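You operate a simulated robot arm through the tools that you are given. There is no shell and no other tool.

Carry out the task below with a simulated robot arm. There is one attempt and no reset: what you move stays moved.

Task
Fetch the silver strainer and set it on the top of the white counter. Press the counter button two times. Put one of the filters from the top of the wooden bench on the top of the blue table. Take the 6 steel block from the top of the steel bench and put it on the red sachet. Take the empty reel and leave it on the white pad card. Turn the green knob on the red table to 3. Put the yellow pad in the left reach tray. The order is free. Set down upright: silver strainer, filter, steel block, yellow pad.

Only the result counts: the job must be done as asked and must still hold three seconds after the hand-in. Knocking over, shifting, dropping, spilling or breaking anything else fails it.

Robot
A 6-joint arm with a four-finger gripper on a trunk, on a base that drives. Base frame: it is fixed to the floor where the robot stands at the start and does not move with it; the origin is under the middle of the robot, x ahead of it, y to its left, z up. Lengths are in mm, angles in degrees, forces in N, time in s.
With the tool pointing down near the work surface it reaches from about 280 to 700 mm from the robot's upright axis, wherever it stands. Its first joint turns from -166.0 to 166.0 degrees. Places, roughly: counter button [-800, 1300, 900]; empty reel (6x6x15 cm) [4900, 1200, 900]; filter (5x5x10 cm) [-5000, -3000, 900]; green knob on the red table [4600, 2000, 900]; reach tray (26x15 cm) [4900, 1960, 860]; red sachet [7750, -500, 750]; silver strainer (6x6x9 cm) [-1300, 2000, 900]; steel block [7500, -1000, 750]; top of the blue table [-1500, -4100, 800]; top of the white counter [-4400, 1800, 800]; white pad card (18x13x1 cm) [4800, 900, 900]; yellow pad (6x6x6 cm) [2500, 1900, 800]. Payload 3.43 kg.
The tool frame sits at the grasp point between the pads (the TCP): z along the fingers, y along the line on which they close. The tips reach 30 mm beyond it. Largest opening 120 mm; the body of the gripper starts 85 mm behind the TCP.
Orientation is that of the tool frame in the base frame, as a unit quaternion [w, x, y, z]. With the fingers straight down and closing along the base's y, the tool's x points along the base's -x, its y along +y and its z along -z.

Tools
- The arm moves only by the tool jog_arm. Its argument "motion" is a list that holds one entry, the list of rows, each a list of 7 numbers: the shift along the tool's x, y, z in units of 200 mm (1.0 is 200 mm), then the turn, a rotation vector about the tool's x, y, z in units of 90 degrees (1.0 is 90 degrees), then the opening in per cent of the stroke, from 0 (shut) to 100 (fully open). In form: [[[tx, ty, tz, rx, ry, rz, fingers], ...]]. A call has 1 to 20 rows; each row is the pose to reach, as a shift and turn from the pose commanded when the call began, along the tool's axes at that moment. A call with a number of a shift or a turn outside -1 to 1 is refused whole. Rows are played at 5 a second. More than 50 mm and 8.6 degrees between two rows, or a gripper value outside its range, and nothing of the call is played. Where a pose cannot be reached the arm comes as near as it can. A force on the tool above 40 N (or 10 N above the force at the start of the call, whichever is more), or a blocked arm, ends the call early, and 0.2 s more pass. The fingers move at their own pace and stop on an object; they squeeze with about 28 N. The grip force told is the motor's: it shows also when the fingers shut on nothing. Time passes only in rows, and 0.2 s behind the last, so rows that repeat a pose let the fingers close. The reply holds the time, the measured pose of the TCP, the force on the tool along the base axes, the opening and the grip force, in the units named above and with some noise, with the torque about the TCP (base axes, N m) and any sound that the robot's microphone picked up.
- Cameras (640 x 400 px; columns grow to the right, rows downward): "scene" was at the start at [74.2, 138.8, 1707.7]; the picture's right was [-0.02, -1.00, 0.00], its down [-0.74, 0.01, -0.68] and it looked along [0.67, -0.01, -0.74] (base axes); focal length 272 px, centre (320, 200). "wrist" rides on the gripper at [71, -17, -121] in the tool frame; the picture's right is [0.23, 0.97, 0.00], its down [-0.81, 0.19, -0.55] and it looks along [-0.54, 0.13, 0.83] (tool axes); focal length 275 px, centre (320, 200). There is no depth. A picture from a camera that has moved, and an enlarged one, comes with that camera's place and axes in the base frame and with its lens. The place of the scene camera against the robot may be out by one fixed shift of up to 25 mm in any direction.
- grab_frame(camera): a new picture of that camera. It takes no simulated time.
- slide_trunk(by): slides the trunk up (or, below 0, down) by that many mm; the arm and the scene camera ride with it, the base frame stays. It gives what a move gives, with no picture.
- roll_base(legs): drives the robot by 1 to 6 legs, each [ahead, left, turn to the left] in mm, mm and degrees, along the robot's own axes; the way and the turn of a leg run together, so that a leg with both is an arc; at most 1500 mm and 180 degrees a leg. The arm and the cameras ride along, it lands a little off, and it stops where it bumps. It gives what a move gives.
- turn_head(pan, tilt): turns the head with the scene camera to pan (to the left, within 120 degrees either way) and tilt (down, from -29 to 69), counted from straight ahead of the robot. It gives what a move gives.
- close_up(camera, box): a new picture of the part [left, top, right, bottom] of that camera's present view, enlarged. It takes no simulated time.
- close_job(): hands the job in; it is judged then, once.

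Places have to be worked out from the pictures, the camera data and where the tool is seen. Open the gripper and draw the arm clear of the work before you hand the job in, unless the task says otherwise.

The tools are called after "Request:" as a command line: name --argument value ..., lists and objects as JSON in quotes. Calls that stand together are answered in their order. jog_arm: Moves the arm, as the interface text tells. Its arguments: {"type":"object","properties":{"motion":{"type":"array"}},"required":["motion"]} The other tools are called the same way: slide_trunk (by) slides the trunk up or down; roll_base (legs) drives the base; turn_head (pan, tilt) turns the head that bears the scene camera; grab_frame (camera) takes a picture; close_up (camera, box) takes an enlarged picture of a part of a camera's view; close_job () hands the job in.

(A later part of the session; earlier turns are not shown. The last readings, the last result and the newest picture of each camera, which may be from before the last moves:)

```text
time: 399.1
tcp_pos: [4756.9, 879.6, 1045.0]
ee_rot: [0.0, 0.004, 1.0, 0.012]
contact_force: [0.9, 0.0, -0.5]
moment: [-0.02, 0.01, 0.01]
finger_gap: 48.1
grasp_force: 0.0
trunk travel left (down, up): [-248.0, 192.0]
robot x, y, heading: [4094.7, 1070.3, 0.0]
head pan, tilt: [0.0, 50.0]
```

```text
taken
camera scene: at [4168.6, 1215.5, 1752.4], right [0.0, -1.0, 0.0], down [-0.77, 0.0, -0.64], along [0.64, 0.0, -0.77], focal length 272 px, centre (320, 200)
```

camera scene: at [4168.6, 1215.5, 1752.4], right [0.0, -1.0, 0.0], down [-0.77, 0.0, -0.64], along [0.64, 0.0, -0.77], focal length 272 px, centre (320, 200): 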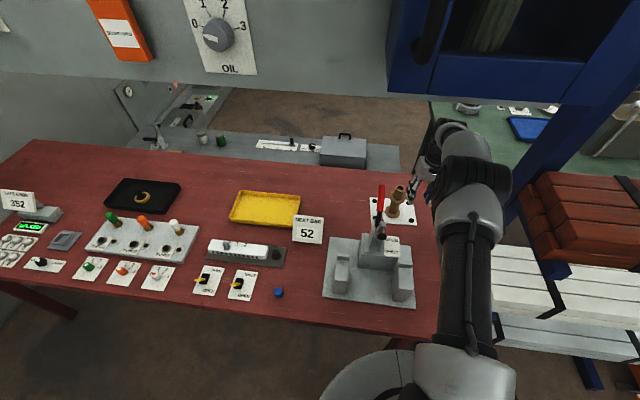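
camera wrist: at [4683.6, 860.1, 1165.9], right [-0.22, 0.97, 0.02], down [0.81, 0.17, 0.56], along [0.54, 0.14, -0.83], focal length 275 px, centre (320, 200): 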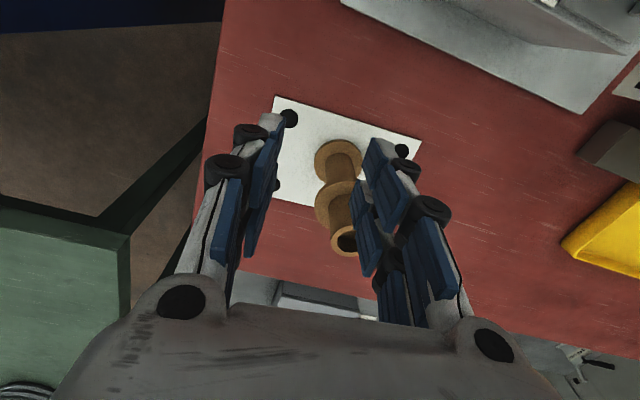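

Clear of reel and lever. I reverse fully out of the table area.

Request:
roll_base --legs '[[-480, 0, 0]]'

Request:
turn_head --pan 0 --tilt 35

Request:
close_up --camera "scene" --box '[200, 150, 440, 300]'

Request:
grab_frame --camera "scene"

```text
time: 401.9
tcp_pos: [4279.4, 877.9, 1046.1]
ee_rot: [-0.001, 0.005, 1.0, 0.011]
contact_force: [-0.5, 0.4, 0.4]
moment: [-0.03, -0.01, -0.02]
finger_gap: 48.1
grasp_force: 0.0
trunk travel left (down, up): [-248.0, 192.0]
robot x, y, heading: [3618.3, 1073.2, 0.1]
head pan, tilt: [0.0, 50.0]
```

```text
time: 402.7
tcp_pos: [4279.2, 877.9, 1045.0]
ee_rot: [-0.001, 0.005, 1.0, 0.011]
contact_force: [0.9, 0.2, 0.0]
moment: [-0.01, -0.04, -0.01]
finger_gap: 48.3
grasp_force: 0.0
trunk travel left (down, up): [-248.0, 192.0]
robot x, y, heading: [3619.8, 1077.0, 0.1]
head pan, tilt: [0.0, 35.0]
```

```text
2.67 times, centred on (320, 225) of scene
camera zoom: at [3703.0, 1214.8, 1774.0], right [0.0, -1.0, 0.0], down [-0.57, 0.0, -0.82], along [0.82, 0.0, -0.57], focal length 726 px, centre (320, 133)
```

zoom: 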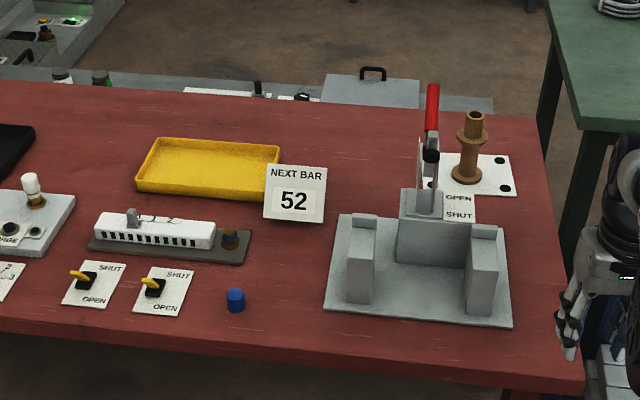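

```text
taken
camera scene: at [3703.0, 1214.8, 1774.0], right [0.0, -1.0, 0.0], down [-0.57, 0.0, -0.82], along [0.82, 0.0, -0.57], focal length 272 px, centre (320, 200)
```

scene: 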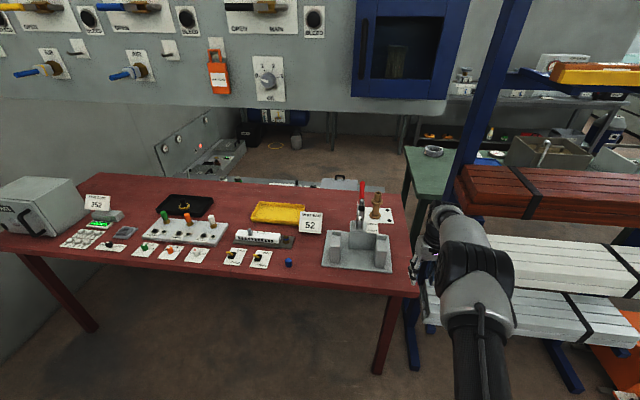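

Everything on the red table is in order. Next is the steel block; I retract the arm, and drive back out of the corridor toward the walkway (y≈-2000), avoiding the columns.

Request:
jog_arm --motion '[[[0.2, 0.05, -0.05, 0, 0, 0, 50], [0.4, 0.1, -0.1, 0, 0, 0, 50], [0.6, 0.15, -0.15, 0, 0, 0, 50], [0.8, 0.2, -0.2, 0, 0, 0, 50], [0.9, 0.2, -0.25, 0, 0, 0, 50]]]'

Request:
roll_base --legs '[[-220, 0, 0], [0, -1500, 0], [0, -1480, 0]]'

Request:
turn_head --pan 0 --tilt 12

Request:
grab_frame --camera "scene"

```text
time: 403.9
tcp_pos: [4098.9, 919.2, 1095.8]
ee_rot: [0.0, 0.005, 1.0, 0.011]
contact_force: [-1.1, -0.3, 0.1]
moment: [-0.02, 0.03, 0.01]
finger_gap: 60.0
grasp_force: 0.0
trunk travel left (down, up): [-248.0, 192.0]
robot x, y, heading: [3621.2, 1071.2, -0.1]
head pan, tilt: [0.0, 35.0]
```

```text
time: 419.5
tcp_pos: [3867.3, -2057.9, 1095.3]
ee_rot: [-0.001, 0.009, 1.0, 0.011]
contact_force: [1.1, -0.4, 0.5]
moment: [0.0, 0.01, 0.01]
finger_gap: 60.0
grasp_force: 0.1
trunk travel left (down, up): [-248.0, 192.0]
robot x, y, heading: [3391.7, -1897.0, -0.4]
head pan, tilt: [0.0, 35.0]
```

```text
time: 420.4
tcp_pos: [3867.2, -2058.3, 1095.9]
ee_rot: [-0.001, 0.01, 1.0, 0.011]
contact_force: [-0.2, 0.5, -0.2]
moment: [0.05, 0.03, -0.02]
finger_gap: 59.7
grasp_force: 0.1
trunk travel left (down, up): [-248.0, 192.0]
robot x, y, heading: [3391.8, -1900.4, -0.6]
head pan, tilt: [0.0, 12.0]
```

```text
taken
camera scene: at [3478.1, -1759.1, 1810.9], right [-0.01, -1.0, 0.0], down [-0.21, 0.0, -0.98], along [0.98, -0.01, -0.21], focal length 272 px, centre (320, 200)
```

scene: 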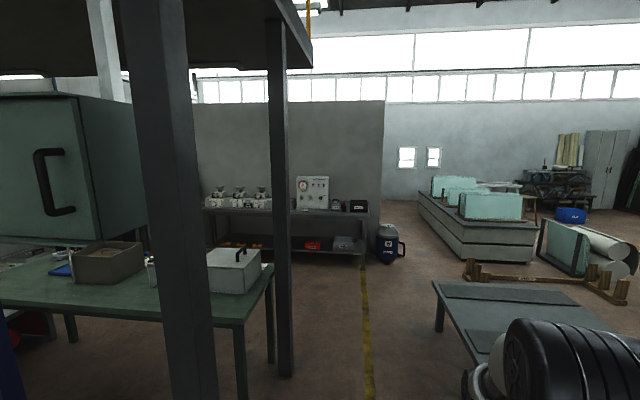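

The steel bench stands at the far wall. I zoom in on its top.

Request:
close_up --camera "scene" --box '[195, 165, 387, 285]'

Request:
close_up --camera "scene" --box '[200, 180, 290, 220]'

```text
3.33 times, centred on (291, 225) of scene
camera zoom: at [3478.1, -1759.1, 1810.9], right [-0.01, -1.0, 0.0], down [-0.21, 0.0, -0.98], along [0.98, -0.01, -0.21], focal length 908 px, centre (417, 117)
```

zoom: 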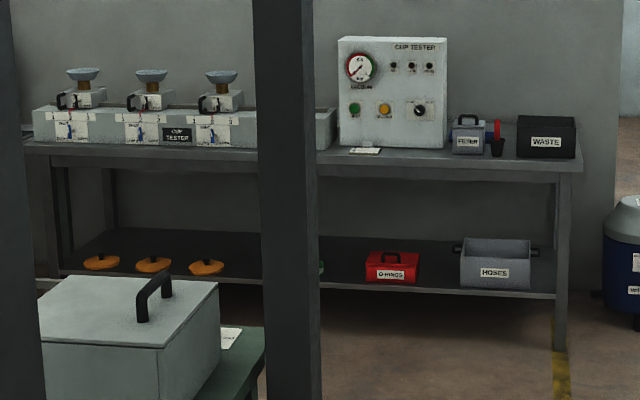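

```text
7.11 times, centred on (245, 200) of scene
camera zoom: at [3478.1, -1759.1, 1810.9], right [-0.01, -1.0, 0.0], down [-0.21, 0.0, -0.98], along [0.98, -0.01, -0.21], focal length 1937 px, centre (853, 200)
```

zoom: 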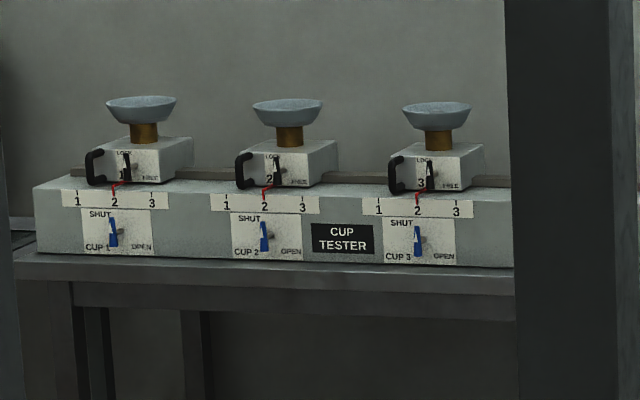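

The bench objects at the expected block location are hidden behind a column. I drive on along the walkway to about x≈6000 and look again.

Request:
roll_base --legs '[[1450, -150, 0.3], [1200, 0, 0]]'

Request:
turn_head --pan 15 --tilt 20

Request:
grab_frame --camera "scene"

Request:
turn_head --pan 60 --tilt 20

Request:
grab_frame --camera "scene"

```text
time: 433.3
tcp_pos: [6518.7, -2159.2, 1096.2]
ee_rot: [0.0, -0.009, 1.0, 0.011]
contact_force: [-0.8, -0.3, 0.5]
moment: [0.0, 0.03, 0.01]
finger_gap: 59.9
grasp_force: 0.0
trunk travel left (down, up): [-248.0, 192.0]
robot x, y, heading: [6036.8, -2016.8, 1.6]
head pan, tilt: [0.0, 12.0]
```

```text
time: 434.1
tcp_pos: [6519.5, -2159.5, 1096.5]
ee_rot: [-0.001, -0.009, 1.0, 0.011]
contact_force: [0.4, -0.3, -1.4]
moment: [0.05, 0.03, -0.02]
finger_gap: 59.8
grasp_force: 0.0
trunk travel left (down, up): [-248.0, 192.0]
robot x, y, heading: [6031.5, -2014.7, 1.6]
head pan, tilt: [15.0, 20.0]
```

```text
taken
camera scene: at [6115.0, -1850.0, 1798.0], right [0.28, -0.96, 0.0], down [-0.33, -0.1, -0.94], along [0.9, 0.27, -0.34], focal length 272 px, centre (320, 200)
```

scene: 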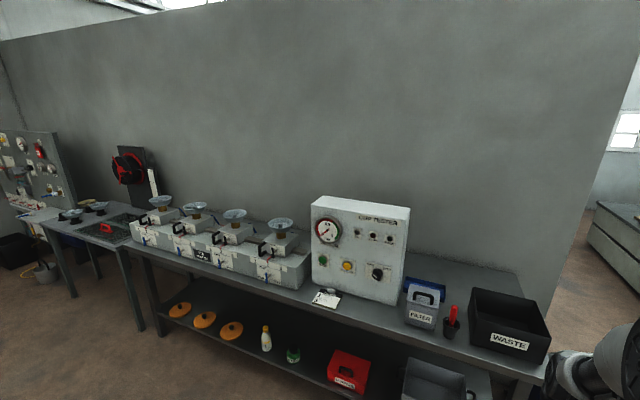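

```text
time: 435.2
tcp_pos: [6518.3, -2159.0, 1096.2]
ee_rot: [-0.001, -0.008, 1.0, 0.012]
contact_force: [0.3, 0.7, -0.4]
moment: [-0.02, -0.04, 0.03]
finger_gap: 60.1
grasp_force: 0.1
trunk travel left (down, up): [-248.0, 192.0]
robot x, y, heading: [6034.9, -2016.9, 1.7]
head pan, tilt: [60.0, 20.0]
```

```text
taken
camera scene: at [6070.3, -1794.5, 1798.0], right [0.88, -0.48, 0.0], down [-0.16, -0.3, -0.94], along [0.45, 0.83, -0.34], focal length 272 px, centre (320, 200)
```

scene: 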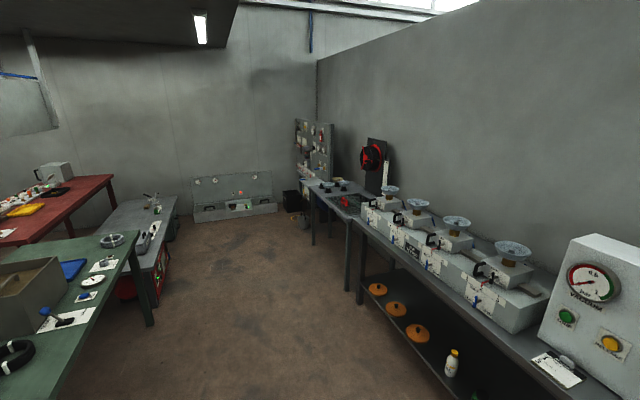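

I zoom in on both the cup-tester bench and the second bench beyond it to find the numbered blocks and the red sachet.

Request:
close_up --camera "scene" --box '[290, 160, 450, 260]'

Request:
close_up --camera "scene" --box '[420, 190, 640, 330]'

Request:
close_up --camera "scene" --box '[280, 110, 400, 210]'

```text
4.00 times, centred on (370, 210) of scene
camera zoom: at [6070.3, -1794.5, 1798.0], right [0.88, -0.48, 0.0], down [-0.16, -0.3, -0.94], along [0.45, 0.83, -0.34], focal length 1090 px, centre (120, 160)
```

zoom: 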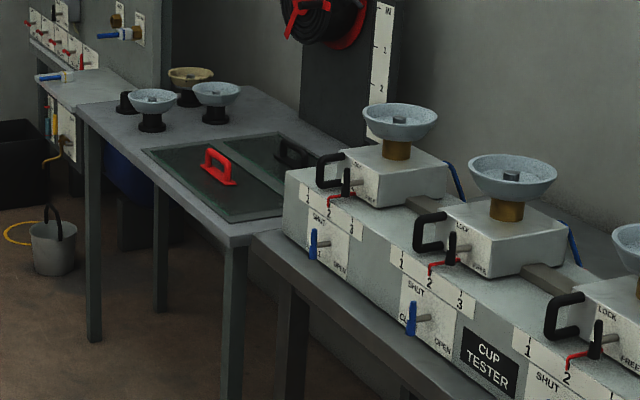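

```text
2.86 times, centred on (530, 260) of scene
camera zoom: at [6070.3, -1794.5, 1798.0], right [0.88, -0.48, 0.0], down [-0.16, -0.3, -0.94], along [0.45, 0.83, -0.34], focal length 778 px, centre (-280, 29)
```

zoom: 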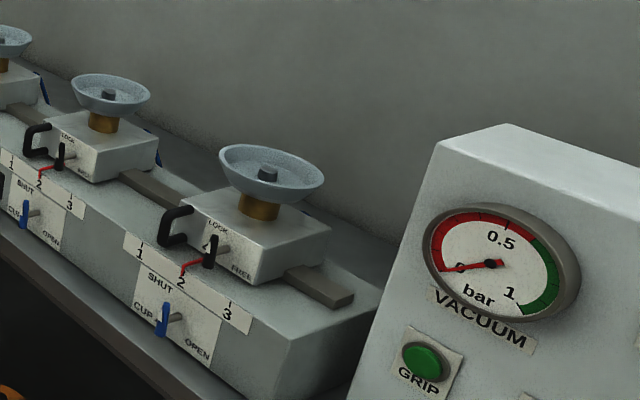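

```text
4.00 times, centred on (340, 160) of scene
camera zoom: at [6070.3, -1794.5, 1798.0], right [0.88, -0.48, 0.0], down [-0.16, -0.3, -0.94], along [0.45, 0.83, -0.34], focal length 1090 px, centre (240, 360)
```

zoom: 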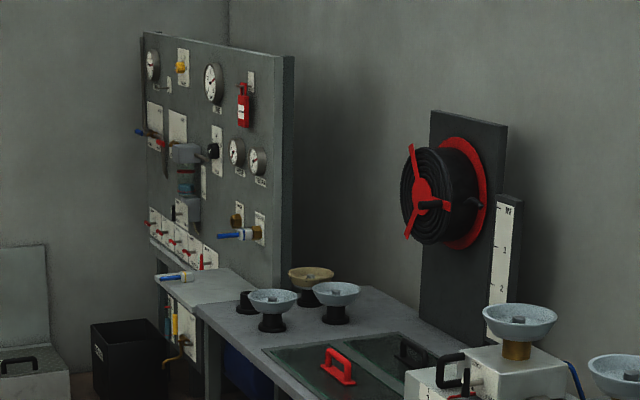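

Nothing obvious yet. I look again at the right part of this bench and further around (pan 15 and pan -30).

Request:
turn_head --pan 5 --tilt 25

Request:
close_up --camera "scene" --box '[200, 140, 520, 340]'

Request:
turn_head --pan -40 --tilt 15

Request:
grab_frame --camera "scene"

Request:
turn_head --pan 100 --tilt 25

Request:
grab_frame --camera "scene"

```text
time: 436.4
tcp_pos: [6519.5, -2159.5, 1096.8]
ee_rot: [-0.001, -0.008, 1.0, 0.012]
contact_force: [-0.1, -0.3, 0.7]
moment: [0.0, -0.01, -0.02]
finger_gap: 60.2
grasp_force: 0.1
trunk travel left (down, up): [-248.0, 192.0]
robot x, y, heading: [6033.7, -2016.8, 1.5]
head pan, tilt: [5.0, 25.0]
```

```text
2.00 times, centred on (360, 240) of scene
camera zoom: at [6117.2, -1865.7, 1789.9], right [0.11, -0.99, 0.0], down [-0.42, -0.05, -0.91], along [0.9, 0.1, -0.42], focal length 545 px, centre (240, 120)
```

zoom: 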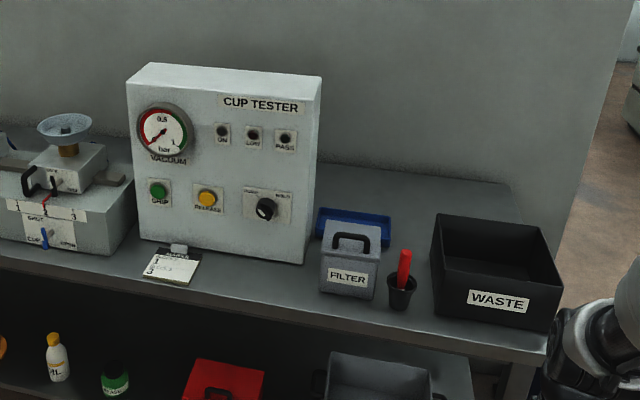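

```text
time: 437.6
tcp_pos: [6518.2, -2158.8, 1095.6]
ee_rot: [-0.001, -0.008, 1.0, 0.012]
contact_force: [0.9, -0.3, -0.2]
moment: [-0.05, -0.01, -0.03]
finger_gap: 60.0
grasp_force: 0.0
trunk travel left (down, up): [-248.0, 192.0]
robot x, y, heading: [6034.7, -2017.3, 1.4]
head pan, tilt: [-40.0, 15.0]
```

```text
taken
camera scene: at [6098.9, -1934.3, 1806.1], right [-0.62, -0.78, 0.0], down [-0.2, 0.16, -0.97], along [0.76, -0.6, -0.26], focal length 272 px, centre (320, 200)
```

scene: 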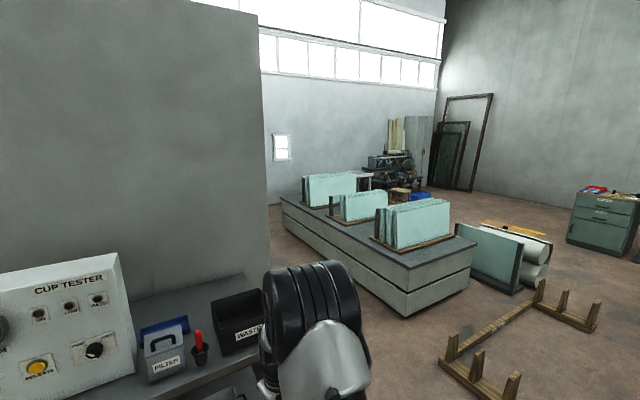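

```text
time: 439.8
tcp_pos: [6518.6, -2158.6, 1096.4]
ee_rot: [-0.001, -0.01, 1.0, 0.011]
contact_force: [-0.1, -0.5, 0.0]
moment: [0.02, 0.01, -0.01]
finger_gap: 60.0
grasp_force: 0.0
trunk travel left (down, up): [-248.0, 192.0]
robot x, y, heading: [6033.7, -2017.3, 1.2]
head pan, tilt: [100.0, 25.0]
```

```text
taken
camera scene: at [6007.5, -1785.9, 1789.9], right [0.98, 0.2, 0.0], down [0.08, -0.41, -0.91], along [-0.18, 0.89, -0.42], focal length 272 px, centre (320, 200)
```

scene: 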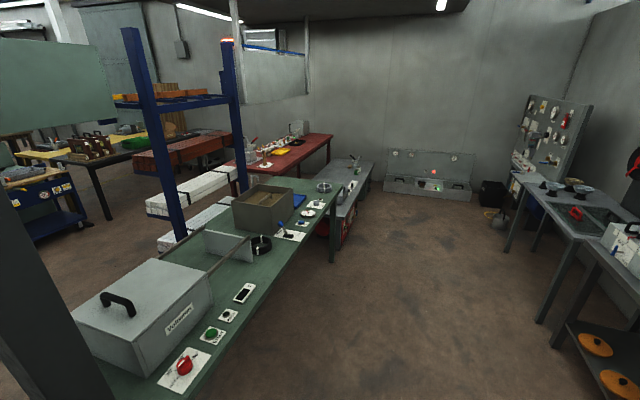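

The bench behind the column is the only one at the given location (front edge x≈7250 at y≈-1000); items may be hidden behind the cup tester. I drive in front of it, raise the trunk fully and look from close range.

Request:
roll_base --legs '[[420, 0, -1.3], [0, 1000, 0]]'

Request:
slide_trunk --by 190

Request:
turn_head --pan 0 --tilt 30

Request:
grab_frame --camera "scene"

Request:
turn_head --pan 40 --tilt 25

Request:
grab_frame --camera "scene"

```text
time: 447.2
tcp_pos: [6925.3, -1148.6, 1096.4]
ee_rot: [-0.001, -0.002, 1.0, 0.012]
contact_force: [0.6, -0.6, -0.7]
moment: [-0.03, 0.0, 0.0]
finger_gap: 60.1
grasp_force: 0.0
trunk travel left (down, up): [-248.0, 192.0]
robot x, y, heading: [6446.7, -999.2, 0.9]
head pan, tilt: [100.0, 25.0]
```

```text
time: 449.3
tcp_pos: [6925.5, -1148.4, 1286.2]
ee_rot: [-0.001, -0.003, 1.0, 0.011]
contact_force: [-0.3, 0.3, -0.5]
moment: [0.01, 0.02, 0.01]
finger_gap: 60.0
grasp_force: 0.0
trunk travel left (down, up): [-438.0, 2.0]
robot x, y, heading: [6440.1, -995.8, 0.9]
head pan, tilt: [100.0, 25.0]
```

```text
time: 451.0
tcp_pos: [6926.1, -1149.4, 1286.9]
ee_rot: [0.0, -0.003, 1.0, 0.012]
contact_force: [-0.5, 0.6, -0.5]
moment: [0.02, -0.01, 0.02]
finger_gap: 60.0
grasp_force: 0.2
trunk travel left (down, up): [-438.0, 2.0]
robot x, y, heading: [6446.2, -999.4, 0.7]
head pan, tilt: [0.0, 30.0]
```

```text
taken
camera scene: at [6527.0, -858.7, 1971.9], right [0.01, -1.0, 0.0], down [-0.5, -0.01, -0.87], along [0.87, 0.01, -0.5], focal length 272 px, centre (320, 200)
```

scene: 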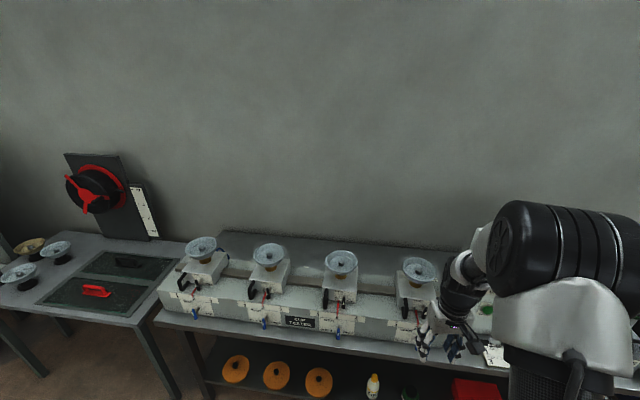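

```text
time: 452.1
tcp_pos: [6925.6, -1149.6, 1285.9]
ee_rot: [-0.001, -0.002, 1.0, 0.011]
contact_force: [0.6, 0.3, -0.5]
moment: [-0.02, -0.03, 0.01]
finger_gap: 60.1
grasp_force: 0.0
trunk travel left (down, up): [-438.0, 2.0]
robot x, y, heading: [6447.0, -998.6, 0.8]
head pan, tilt: [40.0, 25.0]
```

```text
taken
camera scene: at [6506.5, -799.9, 1979.9], right [0.65, -0.76, 0.0], down [-0.32, -0.28, -0.91], along [0.69, 0.59, -0.42], focal length 272 px, centre (320, 200)
```

scene: 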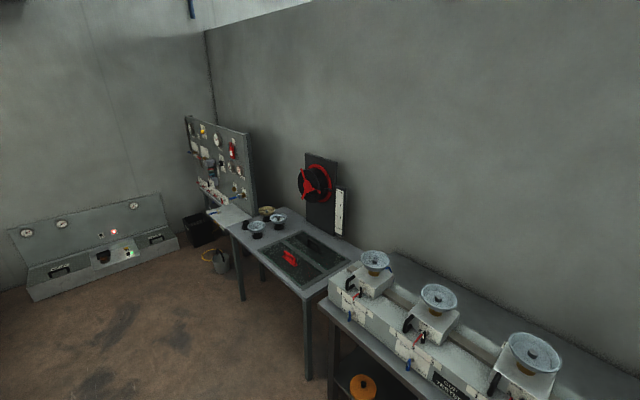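

I zoom in strongly on the exact spots where block ([7500,-1000]) and sachet ([7750,-500]) should appear in the pan-0 view.

Request:
turn_head --pan 0 --tilt 40

Request:
grab_frame --camera "scene"

Request:
close_up --camera "scene" --box '[150, 150, 310, 250]'

Request:
close_up --camera "scene" --box '[290, 150, 450, 250]'

Request:
close_up --camera "scene" --box '[180, 240, 420, 400]'

```text
time: 453.2
tcp_pos: [6926.1, -1150.1, 1286.5]
ee_rot: [-0.001, -0.003, 1.0, 0.011]
contact_force: [0.3, 0.2, 0.1]
moment: [0.02, -0.01, 0.0]
finger_gap: 60.2
grasp_force: 0.0
trunk travel left (down, up): [-438.0, 2.0]
robot x, y, heading: [6439.9, -999.3, 1.0]
head pan, tilt: [0.0, 40.0]
```

```text
taken
camera scene: at [6521.6, -858.7, 1956.6], right [0.01, -1.0, 0.0], down [-0.64, -0.01, -0.77], along [0.77, 0.01, -0.64], focal length 272 px, centre (320, 200)
```

scene: 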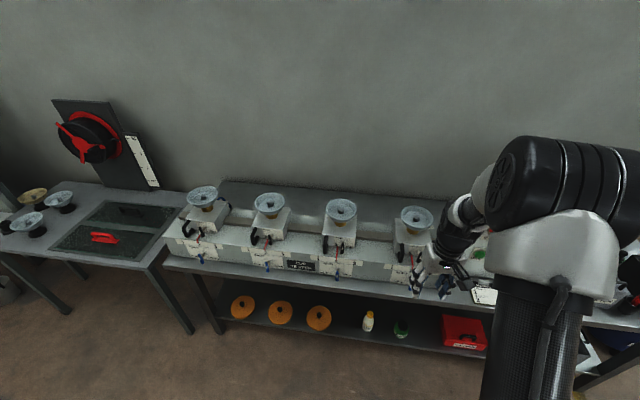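

```text
4.00 times, centred on (230, 200) of scene
camera zoom: at [6521.6, -858.7, 1956.6], right [0.01, -1.0, 0.0], down [-0.64, -0.01, -0.77], along [0.77, 0.01, -0.64], focal length 1090 px, centre (680, 200)
```

zoom: 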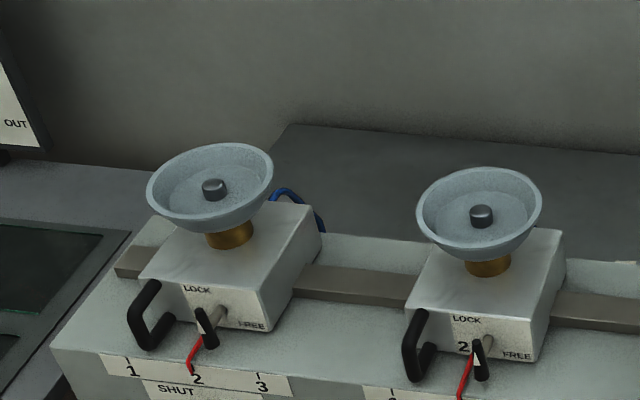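

```text
4.00 times, centred on (370, 200) of scene
camera zoom: at [6521.6, -858.7, 1956.6], right [0.01, -1.0, 0.0], down [-0.64, -0.01, -0.77], along [0.77, 0.01, -0.64], focal length 1090 px, centre (120, 200)
```

zoom: 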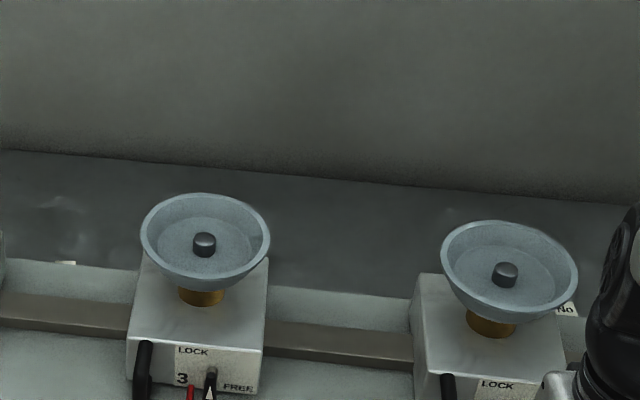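

```text
2.50 times, centred on (300, 320) of scene
camera zoom: at [6521.6, -858.7, 1956.6], right [0.01, -1.0, 0.0], down [-0.64, -0.01, -0.77], along [0.77, 0.01, -0.64], focal length 681 px, centre (370, -100)
```

zoom: 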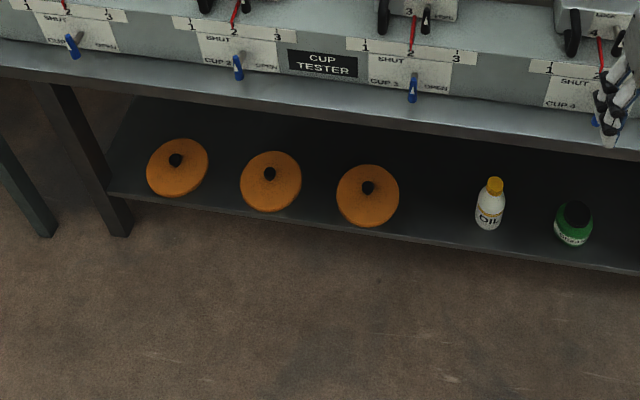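

A white card with "No…" is partly visible behind station 4, so things are hidden behind the tester. I drive closer to look over it.

Request:
roll_base --legs '[[430, 0, -0.9]]'

Request:
turn_head --pan 0 --tilt 45

Request:
grab_frame --camera "scene"

Request:
grab_frame --camera "wrist"

```text
time: 455.8
tcp_pos: [7351.1, -1155.4, 1286.2]
ee_rot: [-0.001, 0.006, 1.0, 0.011]
contact_force: [-0.1, 0.1, 0.3]
moment: [0.01, 0.03, 0.01]
finger_gap: 60.2
grasp_force: 0.1
trunk travel left (down, up): [-438.0, 2.0]
robot x, y, heading: [6871.0, -997.9, -0.1]
head pan, tilt: [0.0, 40.0]
```

```text
time: 456.5
tcp_pos: [7351.1, -1155.6, 1285.9]
ee_rot: [0.0, 0.006, 1.0, 0.012]
contact_force: [0.0, -0.7, 0.0]
moment: [0.02, 0.0, 0.0]
finger_gap: 60.0
grasp_force: 0.1
trunk travel left (down, up): [-438.0, 2.0]
robot x, y, heading: [6871.3, -997.9, -0.3]
head pan, tilt: [0.0, 45.0]
```

```text
taken
camera scene: at [6948.7, -857.8, 1949.3], right [0.0, -1.0, 0.0], down [-0.71, 0.0, -0.71], along [0.71, 0.0, -0.71], focal length 272 px, centre (320, 200)
```

scene: 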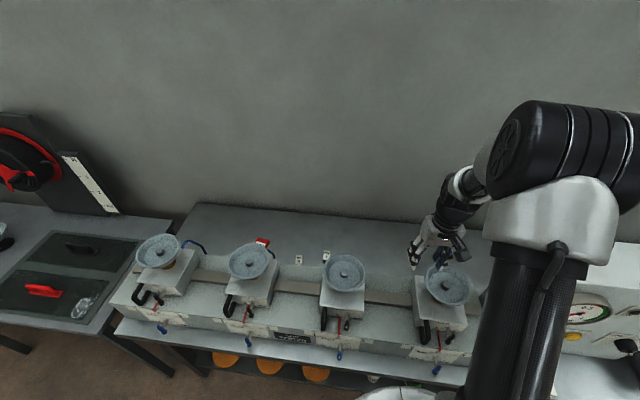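

```text
taken
camera wrist: at [7278.5, -1173.6, 1406.8], right [-0.22, 0.98, 0.02], down [0.81, 0.17, 0.56], along [0.54, 0.14, -0.83], focal length 275 px, centre (320, 200)
```

wrist: 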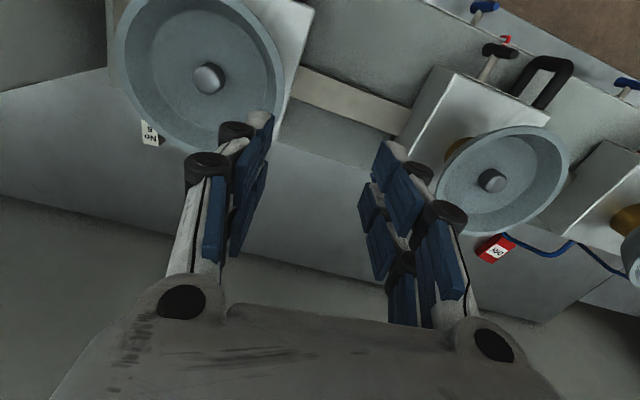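

Behind the tester I now see a red sachet ("DRY") at scene (262,241), and small tagged items ("No 5"…). I zoom in.

Request:
close_up --camera "scene" --box '[230, 210, 390, 310]'

Request:
close_up --camera "scene" --box '[280, 235, 344, 275]'

Request:
close_up --camera "wrist" --box '[100, 90, 220, 165]'

Request:
close_up --camera "wrist" --box '[430, 200, 590, 300]'

```text
4.00 times, centred on (310, 260) of scene
camera zoom: at [6948.7, -857.8, 1949.3], right [0.0, -1.0, 0.0], down [-0.71, 0.0, -0.71], along [0.71, 0.0, -0.71], focal length 1090 px, centre (360, -40)
```

zoom: 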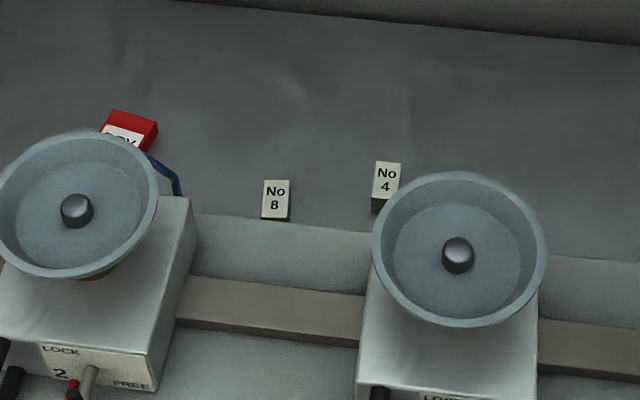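

```text
10.00 times, centred on (312, 255) of scene
camera zoom: at [6948.7, -857.8, 1949.3], right [0.0, -1.0, 0.0], down [-0.71, 0.0, -0.71], along [0.71, 0.0, -0.71], focal length 2724 px, centre (400, -350)
```

zoom: 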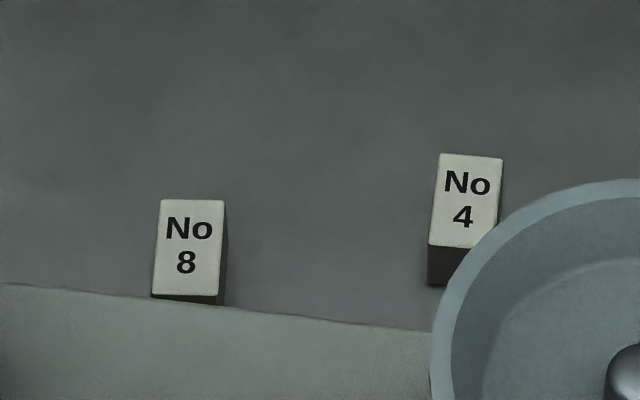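

```text
5.33 times, centred on (160, 128) of wrist
camera zoom: at [7278.5, -1173.6, 1406.8], right [-0.22, 0.98, 0.02], down [0.81, 0.17, 0.56], along [0.54, 0.14, -0.83], focal length 1468 px, centre (1173, 587)
```

zoom: 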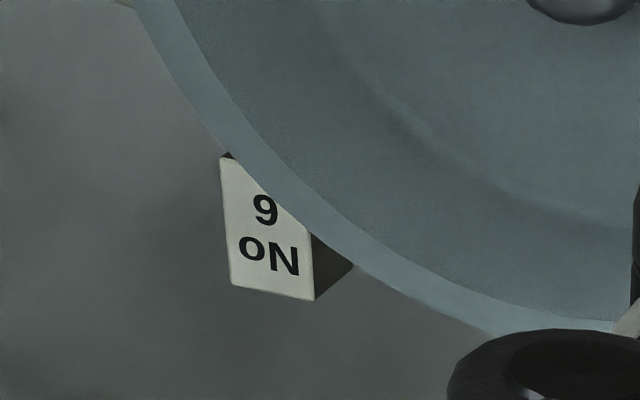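

```text
4.00 times, centred on (510, 250) of wrist
camera zoom: at [7278.5, -1173.6, 1406.8], right [-0.22, 0.98, 0.02], down [0.81, 0.17, 0.56], along [0.54, 0.14, -0.83], focal length 1101 px, centre (-440, 0)
```

zoom: 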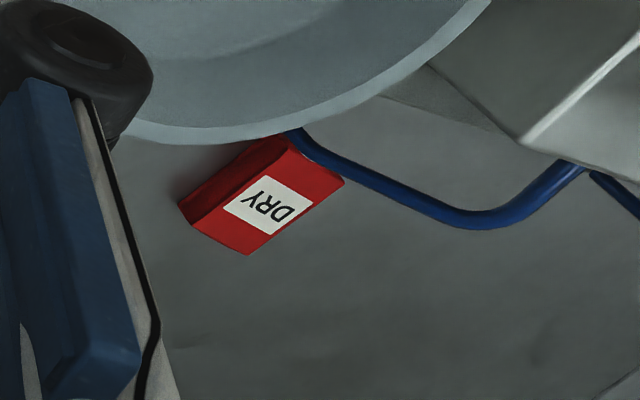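

Found: three small blocks tagged No 8, No 4 and (upside-down in the wrist view) **No 6** at ≈[7534, -1447], and the red "DRY" sachet at ≈[7700, -580]. I back off and strafe right to view the No 6 block and the tall control box next to it.

Request:
roll_base --legs '[[-280, 0, 0], [0, -280, 0]]'

Request:
turn_head --pan 0 --tilt 38

Request:
grab_frame --camera "scene"

Request:
close_up --camera "scene" --box '[280, 140, 440, 240]'

```text
time: 460.0
tcp_pos: [7070.0, -1433.2, 1286.7]
ee_rot: [-0.001, 0.006, 1.0, 0.012]
contact_force: [0.8, -0.2, -0.1]
moment: [0.01, 0.0, 0.01]
finger_gap: 59.8
grasp_force: 0.0
trunk travel left (down, up): [-438.0, 2.0]
robot x, y, heading: [6591.6, -1279.1, -0.2]
head pan, tilt: [0.0, 45.0]
```

```text
time: 460.7
tcp_pos: [7069.5, -1433.2, 1285.0]
ee_rot: [0.0, 0.006, 1.0, 0.011]
contact_force: [-1.0, -0.7, 0.2]
moment: [0.02, 0.0, 0.02]
finger_gap: 59.7
grasp_force: 0.0
trunk travel left (down, up): [-438.0, 2.0]
robot x, y, heading: [6591.8, -1275.0, -0.0]
head pan, tilt: [0.0, 38.0]
```

```text
taken
camera scene: at [6671.3, -1136.4, 1959.5], right [0.0, -1.0, 0.0], down [-0.62, 0.0, -0.79], along [0.79, 0.0, -0.62], focal length 272 px, centre (320, 200)
```

scene: 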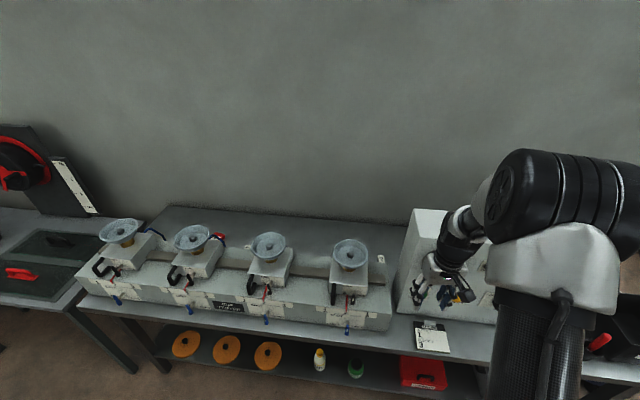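

```text
4.00 times, centred on (360, 190) of scene
camera zoom: at [6671.3, -1136.4, 1959.5], right [0.0, -1.0, 0.0], down [-0.62, 0.0, -0.79], along [0.79, 0.0, -0.62], focal length 1090 px, centre (160, 240)
```

zoom: 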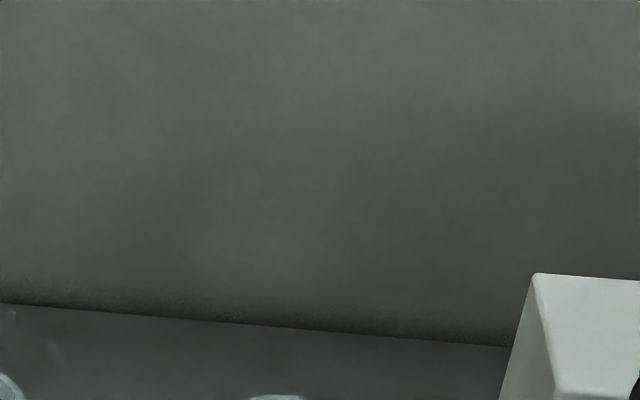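

Request:
close_up --camera "scene" --box '[330, 220, 442, 320]'

Request:
close_up --camera "scene" --box '[364, 244, 396, 270]'

```text
4.00 times, centred on (386, 270) of scene
camera zoom: at [6671.3, -1136.4, 1959.5], right [0.0, -1.0, 0.0], down [-0.62, 0.0, -0.79], along [0.79, 0.0, -0.62], focal length 1090 px, centre (56, -80)
```

zoom: 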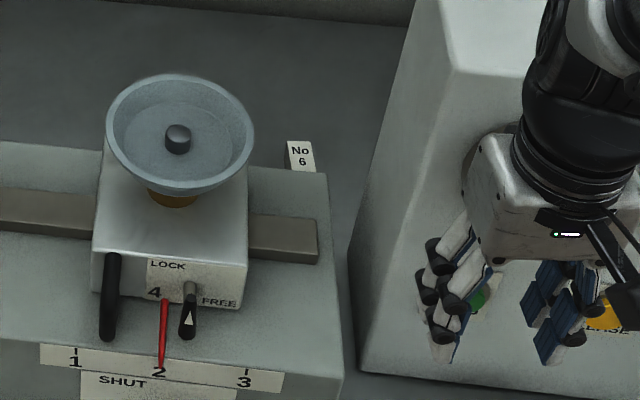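

```text
15.38 times, centred on (380, 257) of scene
camera zoom: at [6671.3, -1136.4, 1959.5], right [0.0, -1.0, 0.0], down [-0.62, 0.0, -0.79], along [0.79, 0.0, -0.62], focal length 4190 px, centre (-603, -677)
```

zoom: 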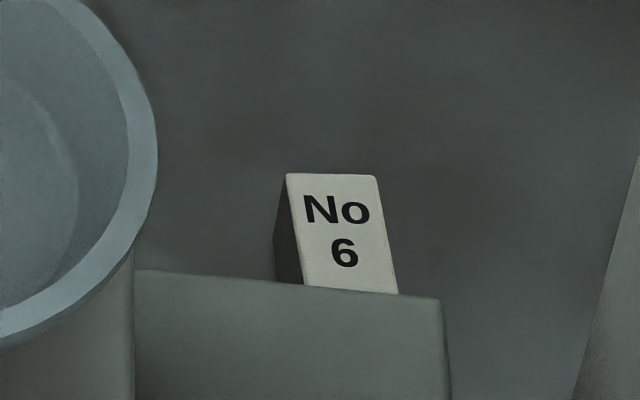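

Confirmed: the No 6 block is at ≈[7532, -1446], 120 mm behind the back-left corner of the tall control box. To keep the wrist camera away from that box I'll flip the tool 180° so the camera sits on the far side; I try that here at a safe height.

Request:
jog_arm --motion '[[[0, 0, 0, 0, 0, 0.09, 60], [0, 0, 0, 0, 0, 0.18, 60], [0, 0, 0, 0, 0, 0.27, 60], [0, 0, 0, 0, 0, 0.36, 60], [0, 0, 0, 0, 0, 0.45, 60], [0, 0, 0, 0, 0, 0.54, 60], [0, 0, 0, 0, 0, 0.63, 60], [0, 0, 0, 0, 0, 0.72, 60], [0, 0, 0, 0, 0, 0.81, 60], [0, 0, 0, 0, 0, 0.9, 60], [0, 0, 0, 0, 0, 0.99, 60]]]'

Request:
jog_arm --motion '[[[0, 0, 0, 0, 0, 0.09, 60], [0, 0, 0, 0, 0, 0.18, 60], [0, 0, 0, 0, 0, 0.27, 60], [0, 0, 0, 0, 0, 0.36, 60], [0, 0, 0, 0, 0, 0.45, 60], [0, 0, 0, 0, 0, 0.54, 60], [0, 0, 0, 0, 0, 0.63, 60], [0, 0, 0, 0, 0, 0.72, 60], [0, 0, 0, 0, 0, 0.81, 60], [0, 0, 0, 0, 0, 0.9, 60], [0, 0, 0, 0, 0, 1.0, 60], [0, 0, 0, 0, 0, 1.0, 60]]]'

Request:
grab_frame --camera "wrist"

Request:
grab_frame --camera "scene"

```text
time: 463.1
tcp_pos: [7069.2, -1433.0, 1286.9]
ee_rot: [-0.008, 0.707, 0.707, 0.008]
contact_force: [0.1, 0.2, 0.3]
moment: [-0.02, 0.0, 0.01]
finger_gap: 71.9
grasp_force: 0.1
trunk travel left (down, up): [-438.0, 2.0]
robot x, y, heading: [6585.0, -1274.8, -0.1]
head pan, tilt: [0.0, 38.0]
```

```text
refused: row 11 steps farther than a row can; nothing moved
```

```text
taken
camera wrist: at [7050.9, -1364.8, 1408.9], right [0.97, 0.23, 0.0], down [0.19, -0.82, 0.53], along [0.13, -0.52, -0.85], focal length 275 px, centre (320, 200)
```

wrist: 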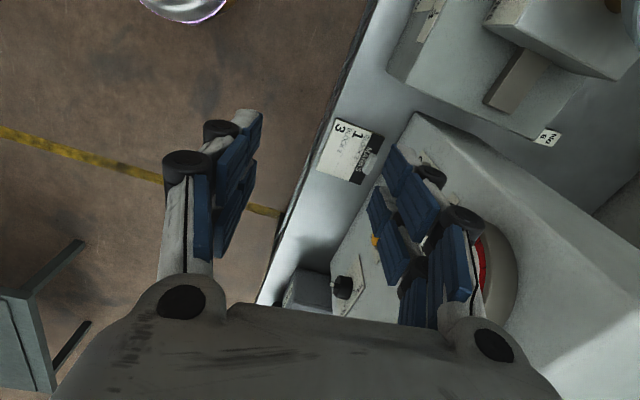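

```text
taken
camera scene: at [6671.2, -1136.1, 1959.5], right [0.0, -1.0, 0.0], down [-0.62, 0.0, -0.79], along [0.79, 0.0, -0.62], focal length 272 px, centre (320, 200)
```

scene: 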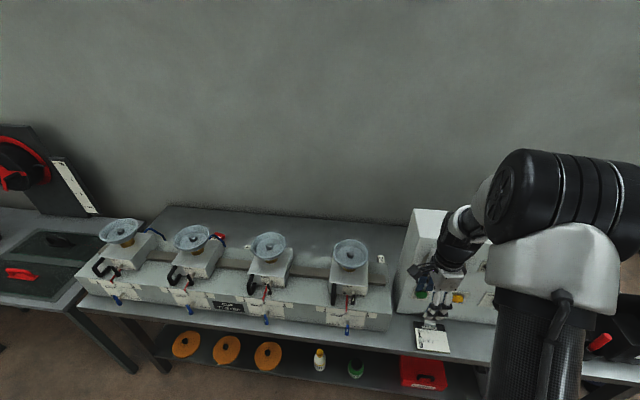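

The 90° turn worked. I continue the second half of the flip.

Request:
jog_arm --motion '[[[0, 0, 0, 0, 0, 0.09, 60], [0, 0, 0, 0, 0, 0.18, 60], [0, 0, 0, 0, 0, 0.27, 60], [0, 0, 0, 0, 0, 0.36, 60], [0, 0, 0, 0, 0, 0.45, 60], [0, 0, 0, 0, 0, 0.54, 60], [0, 0, 0, 0, 0, 0.63, 60], [0, 0, 0, 0, 0, 0.72, 60], [0, 0, 0, 0, 0, 0.81, 60], [0, 0, 0, 0, 0, 0.9, 60], [0, 0, 0, 0, 0, 0.99, 60], [0, 0, 0, 0, 0, 0.99, 60]]]'

Request:
grab_frame --camera "wrist"

```text
time: 465.7
tcp_pos: [7069.2, -1433.6, 1286.1]
ee_rot: [-0.011, 1.0, 0.008, -0.001]
contact_force: [0.1, 0.0, 0.2]
moment: [-0.03, -0.01, 0.01]
finger_gap: 72.0
grasp_force: 0.1
trunk travel left (down, up): [-438.0, 2.0]
robot x, y, heading: [6590.4, -1275.9, -0.0]
head pan, tilt: [0.0, 38.0]
```

```text
taken
camera wrist: at [7139.0, -1417.8, 1407.3], right [0.25, -0.97, -0.02], down [-0.81, -0.22, 0.55], along [-0.54, -0.12, -0.84], focal length 275 px, centre (320, 200)
```

wrist: 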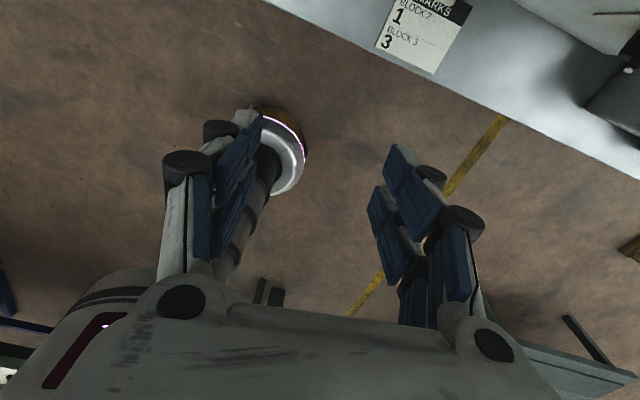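

The flip succeeded. I notice a clipboard about "MARKS / BLOCK …" on the bench; I read it before choosing the block.

Request:
close_up --camera "scene" --box '[400, 310, 464, 360]'

Request:
close_up --camera "wrist" --box '[360, 0, 488, 80]'

```text
8.00 times, centred on (432, 335) of scene
camera zoom: at [6671.2, -1136.1, 1959.5], right [0.0, -1.0, 0.0], down [-0.62, 0.0, -0.79], along [0.79, 0.0, -0.62], focal length 2179 px, centre (-576, -880)
```

zoom: 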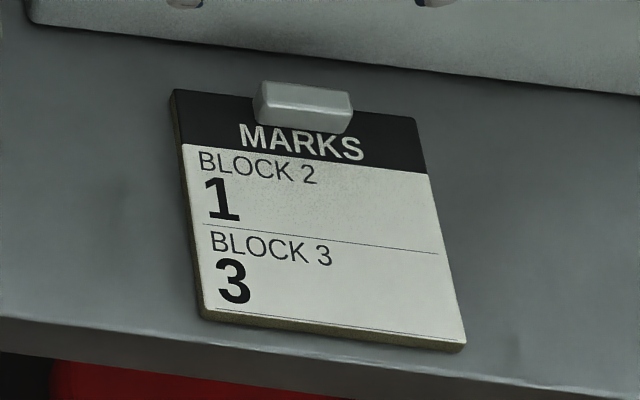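

```text
5.00 times, centred on (424, 40) of wrist
camera zoom: at [7139.0, -1417.8, 1407.3], right [0.25, -0.97, -0.02], down [-0.81, -0.22, 0.55], along [-0.54, -0.12, -0.84], focal length 1376 px, centre (-200, 1000)
```

zoom: 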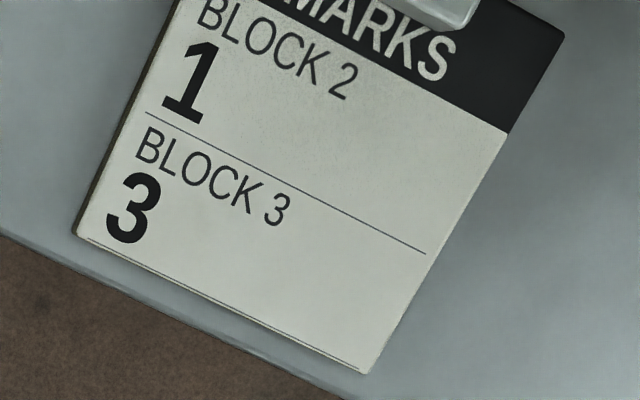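

The clipboard is unrelated (marks for the slides), so No 6 is the block. I move the robot to ≈[6925, -1120] so the arm comes in left of the control box.

Request:
roll_base --legs '[[0, 155, 0], [330, 0, 0]]'

Request:
grab_frame --camera "wrist"

Request:
turn_head --pan 0 --tilt 50

Request:
grab_frame --camera "scene"

```text
time: 468.9
tcp_pos: [7403.1, -1278.7, 1285.9]
ee_rot: [-0.01, 1.0, 0.009, -0.001]
contact_force: [0.6, 0.8, -0.6]
moment: [-0.02, 0.01, -0.01]
finger_gap: 72.0
grasp_force: 0.1
trunk travel left (down, up): [-438.0, 2.0]
robot x, y, heading: [6921.4, -1124.9, -0.1]
head pan, tilt: [0.0, 38.0]
```

```text
taken
camera wrist: at [7472.8, -1263.9, 1407.2], right [0.25, -0.97, -0.02], down [-0.81, -0.22, 0.55], along [-0.54, -0.12, -0.83], focal length 275 px, centre (320, 200)
```

wrist: 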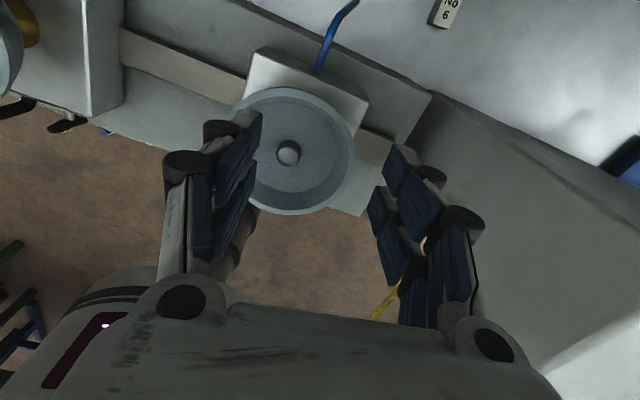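

```text
time: 469.6
tcp_pos: [7403.1, -1279.5, 1287.3]
ee_rot: [-0.011, 1.0, 0.01, -0.001]
contact_force: [-1.1, -0.1, 0.3]
moment: [0.0, 0.0, 0.0]
finger_gap: 71.9
grasp_force: 0.0
trunk travel left (down, up): [-438.0, 2.0]
robot x, y, heading: [6919.2, -1126.2, -0.1]
head pan, tilt: [0.0, 50.0]
```

```text
taken
camera scene: at [6995.0, -982.7, 1942.4], right [0.0, -1.0, 0.0], down [-0.77, 0.0, -0.64], along [0.64, 0.0, -0.77], focal length 272 px, centre (320, 200)
```

scene: 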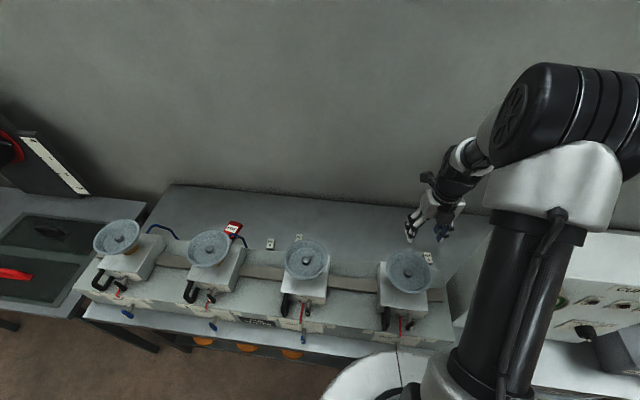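

The block (No 6) is at ≈[7528, -1441], about 85 mm behind the tester's back face. I move forward, then right, over it and start descending.

Request:
jog_arm --motion '[[[0.2, 0, 0, 0, 0, 0, 60], [0.4, 0, 0, 0, 0, 0, 60], [0.6, 0.05, 0, 0, 0, 0, 60], [0.615, 0.25, 0, 0, 0, 0, 60], [0.615, 0.45, 0, 0, 0, 0, 60], [0.615, 0.65, 0, 0, 0, 0, 60], [0.615, 0.82, 0.05, 0, 0, 0, 60], [0.615, 0.82, 0.25, 0, 0, 0, 60], [0.615, 0.82, 0.45, 0, 0, 0, 60], [0.615, 0.82, 0.65, 0, 0, 0, 60], [0.615, 0.82, 0.8, 0, 0, 0, 60]]]'

Request:
grab_frame --camera "wrist"

Request:
grab_frame --camera "scene"

```text
time: 472.0
tcp_pos: [7530.1, -1437.2, 1123.0]
ee_rot: [-0.012, 1.0, 0.009, 0.0]
contact_force: [0.8, 0.2, 0.4]
moment: [-0.03, -0.01, -0.02]
finger_gap: 71.9
grasp_force: 0.1
trunk travel left (down, up): [-438.0, 2.0]
robot x, y, heading: [6920.7, -1123.7, -0.4]
head pan, tilt: [0.0, 50.0]
```

```text
taken
camera wrist: at [7599.3, -1421.3, 1243.4], right [0.25, -0.97, -0.02], down [-0.81, -0.22, 0.55], along [-0.54, -0.12, -0.84], focal length 275 px, centre (320, 200)
```

wrist: 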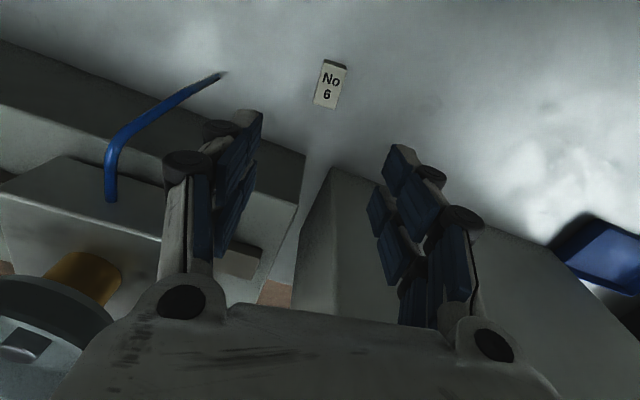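

```text
taken
camera scene: at [6995.6, -983.0, 1942.4], right [0.0, -1.0, 0.0], down [-0.77, 0.0, -0.64], along [0.64, 0.0, -0.77], focal length 272 px, centre (320, 200)
```

scene: 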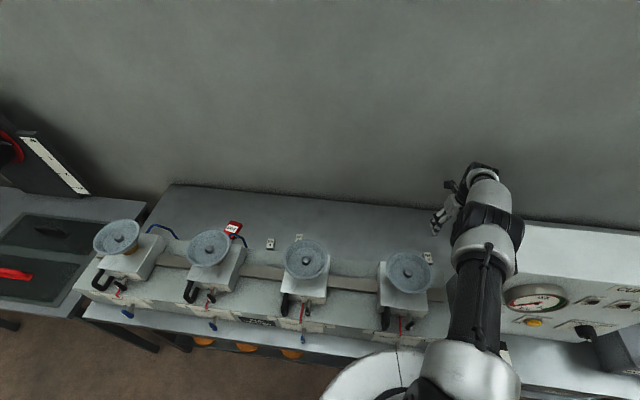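

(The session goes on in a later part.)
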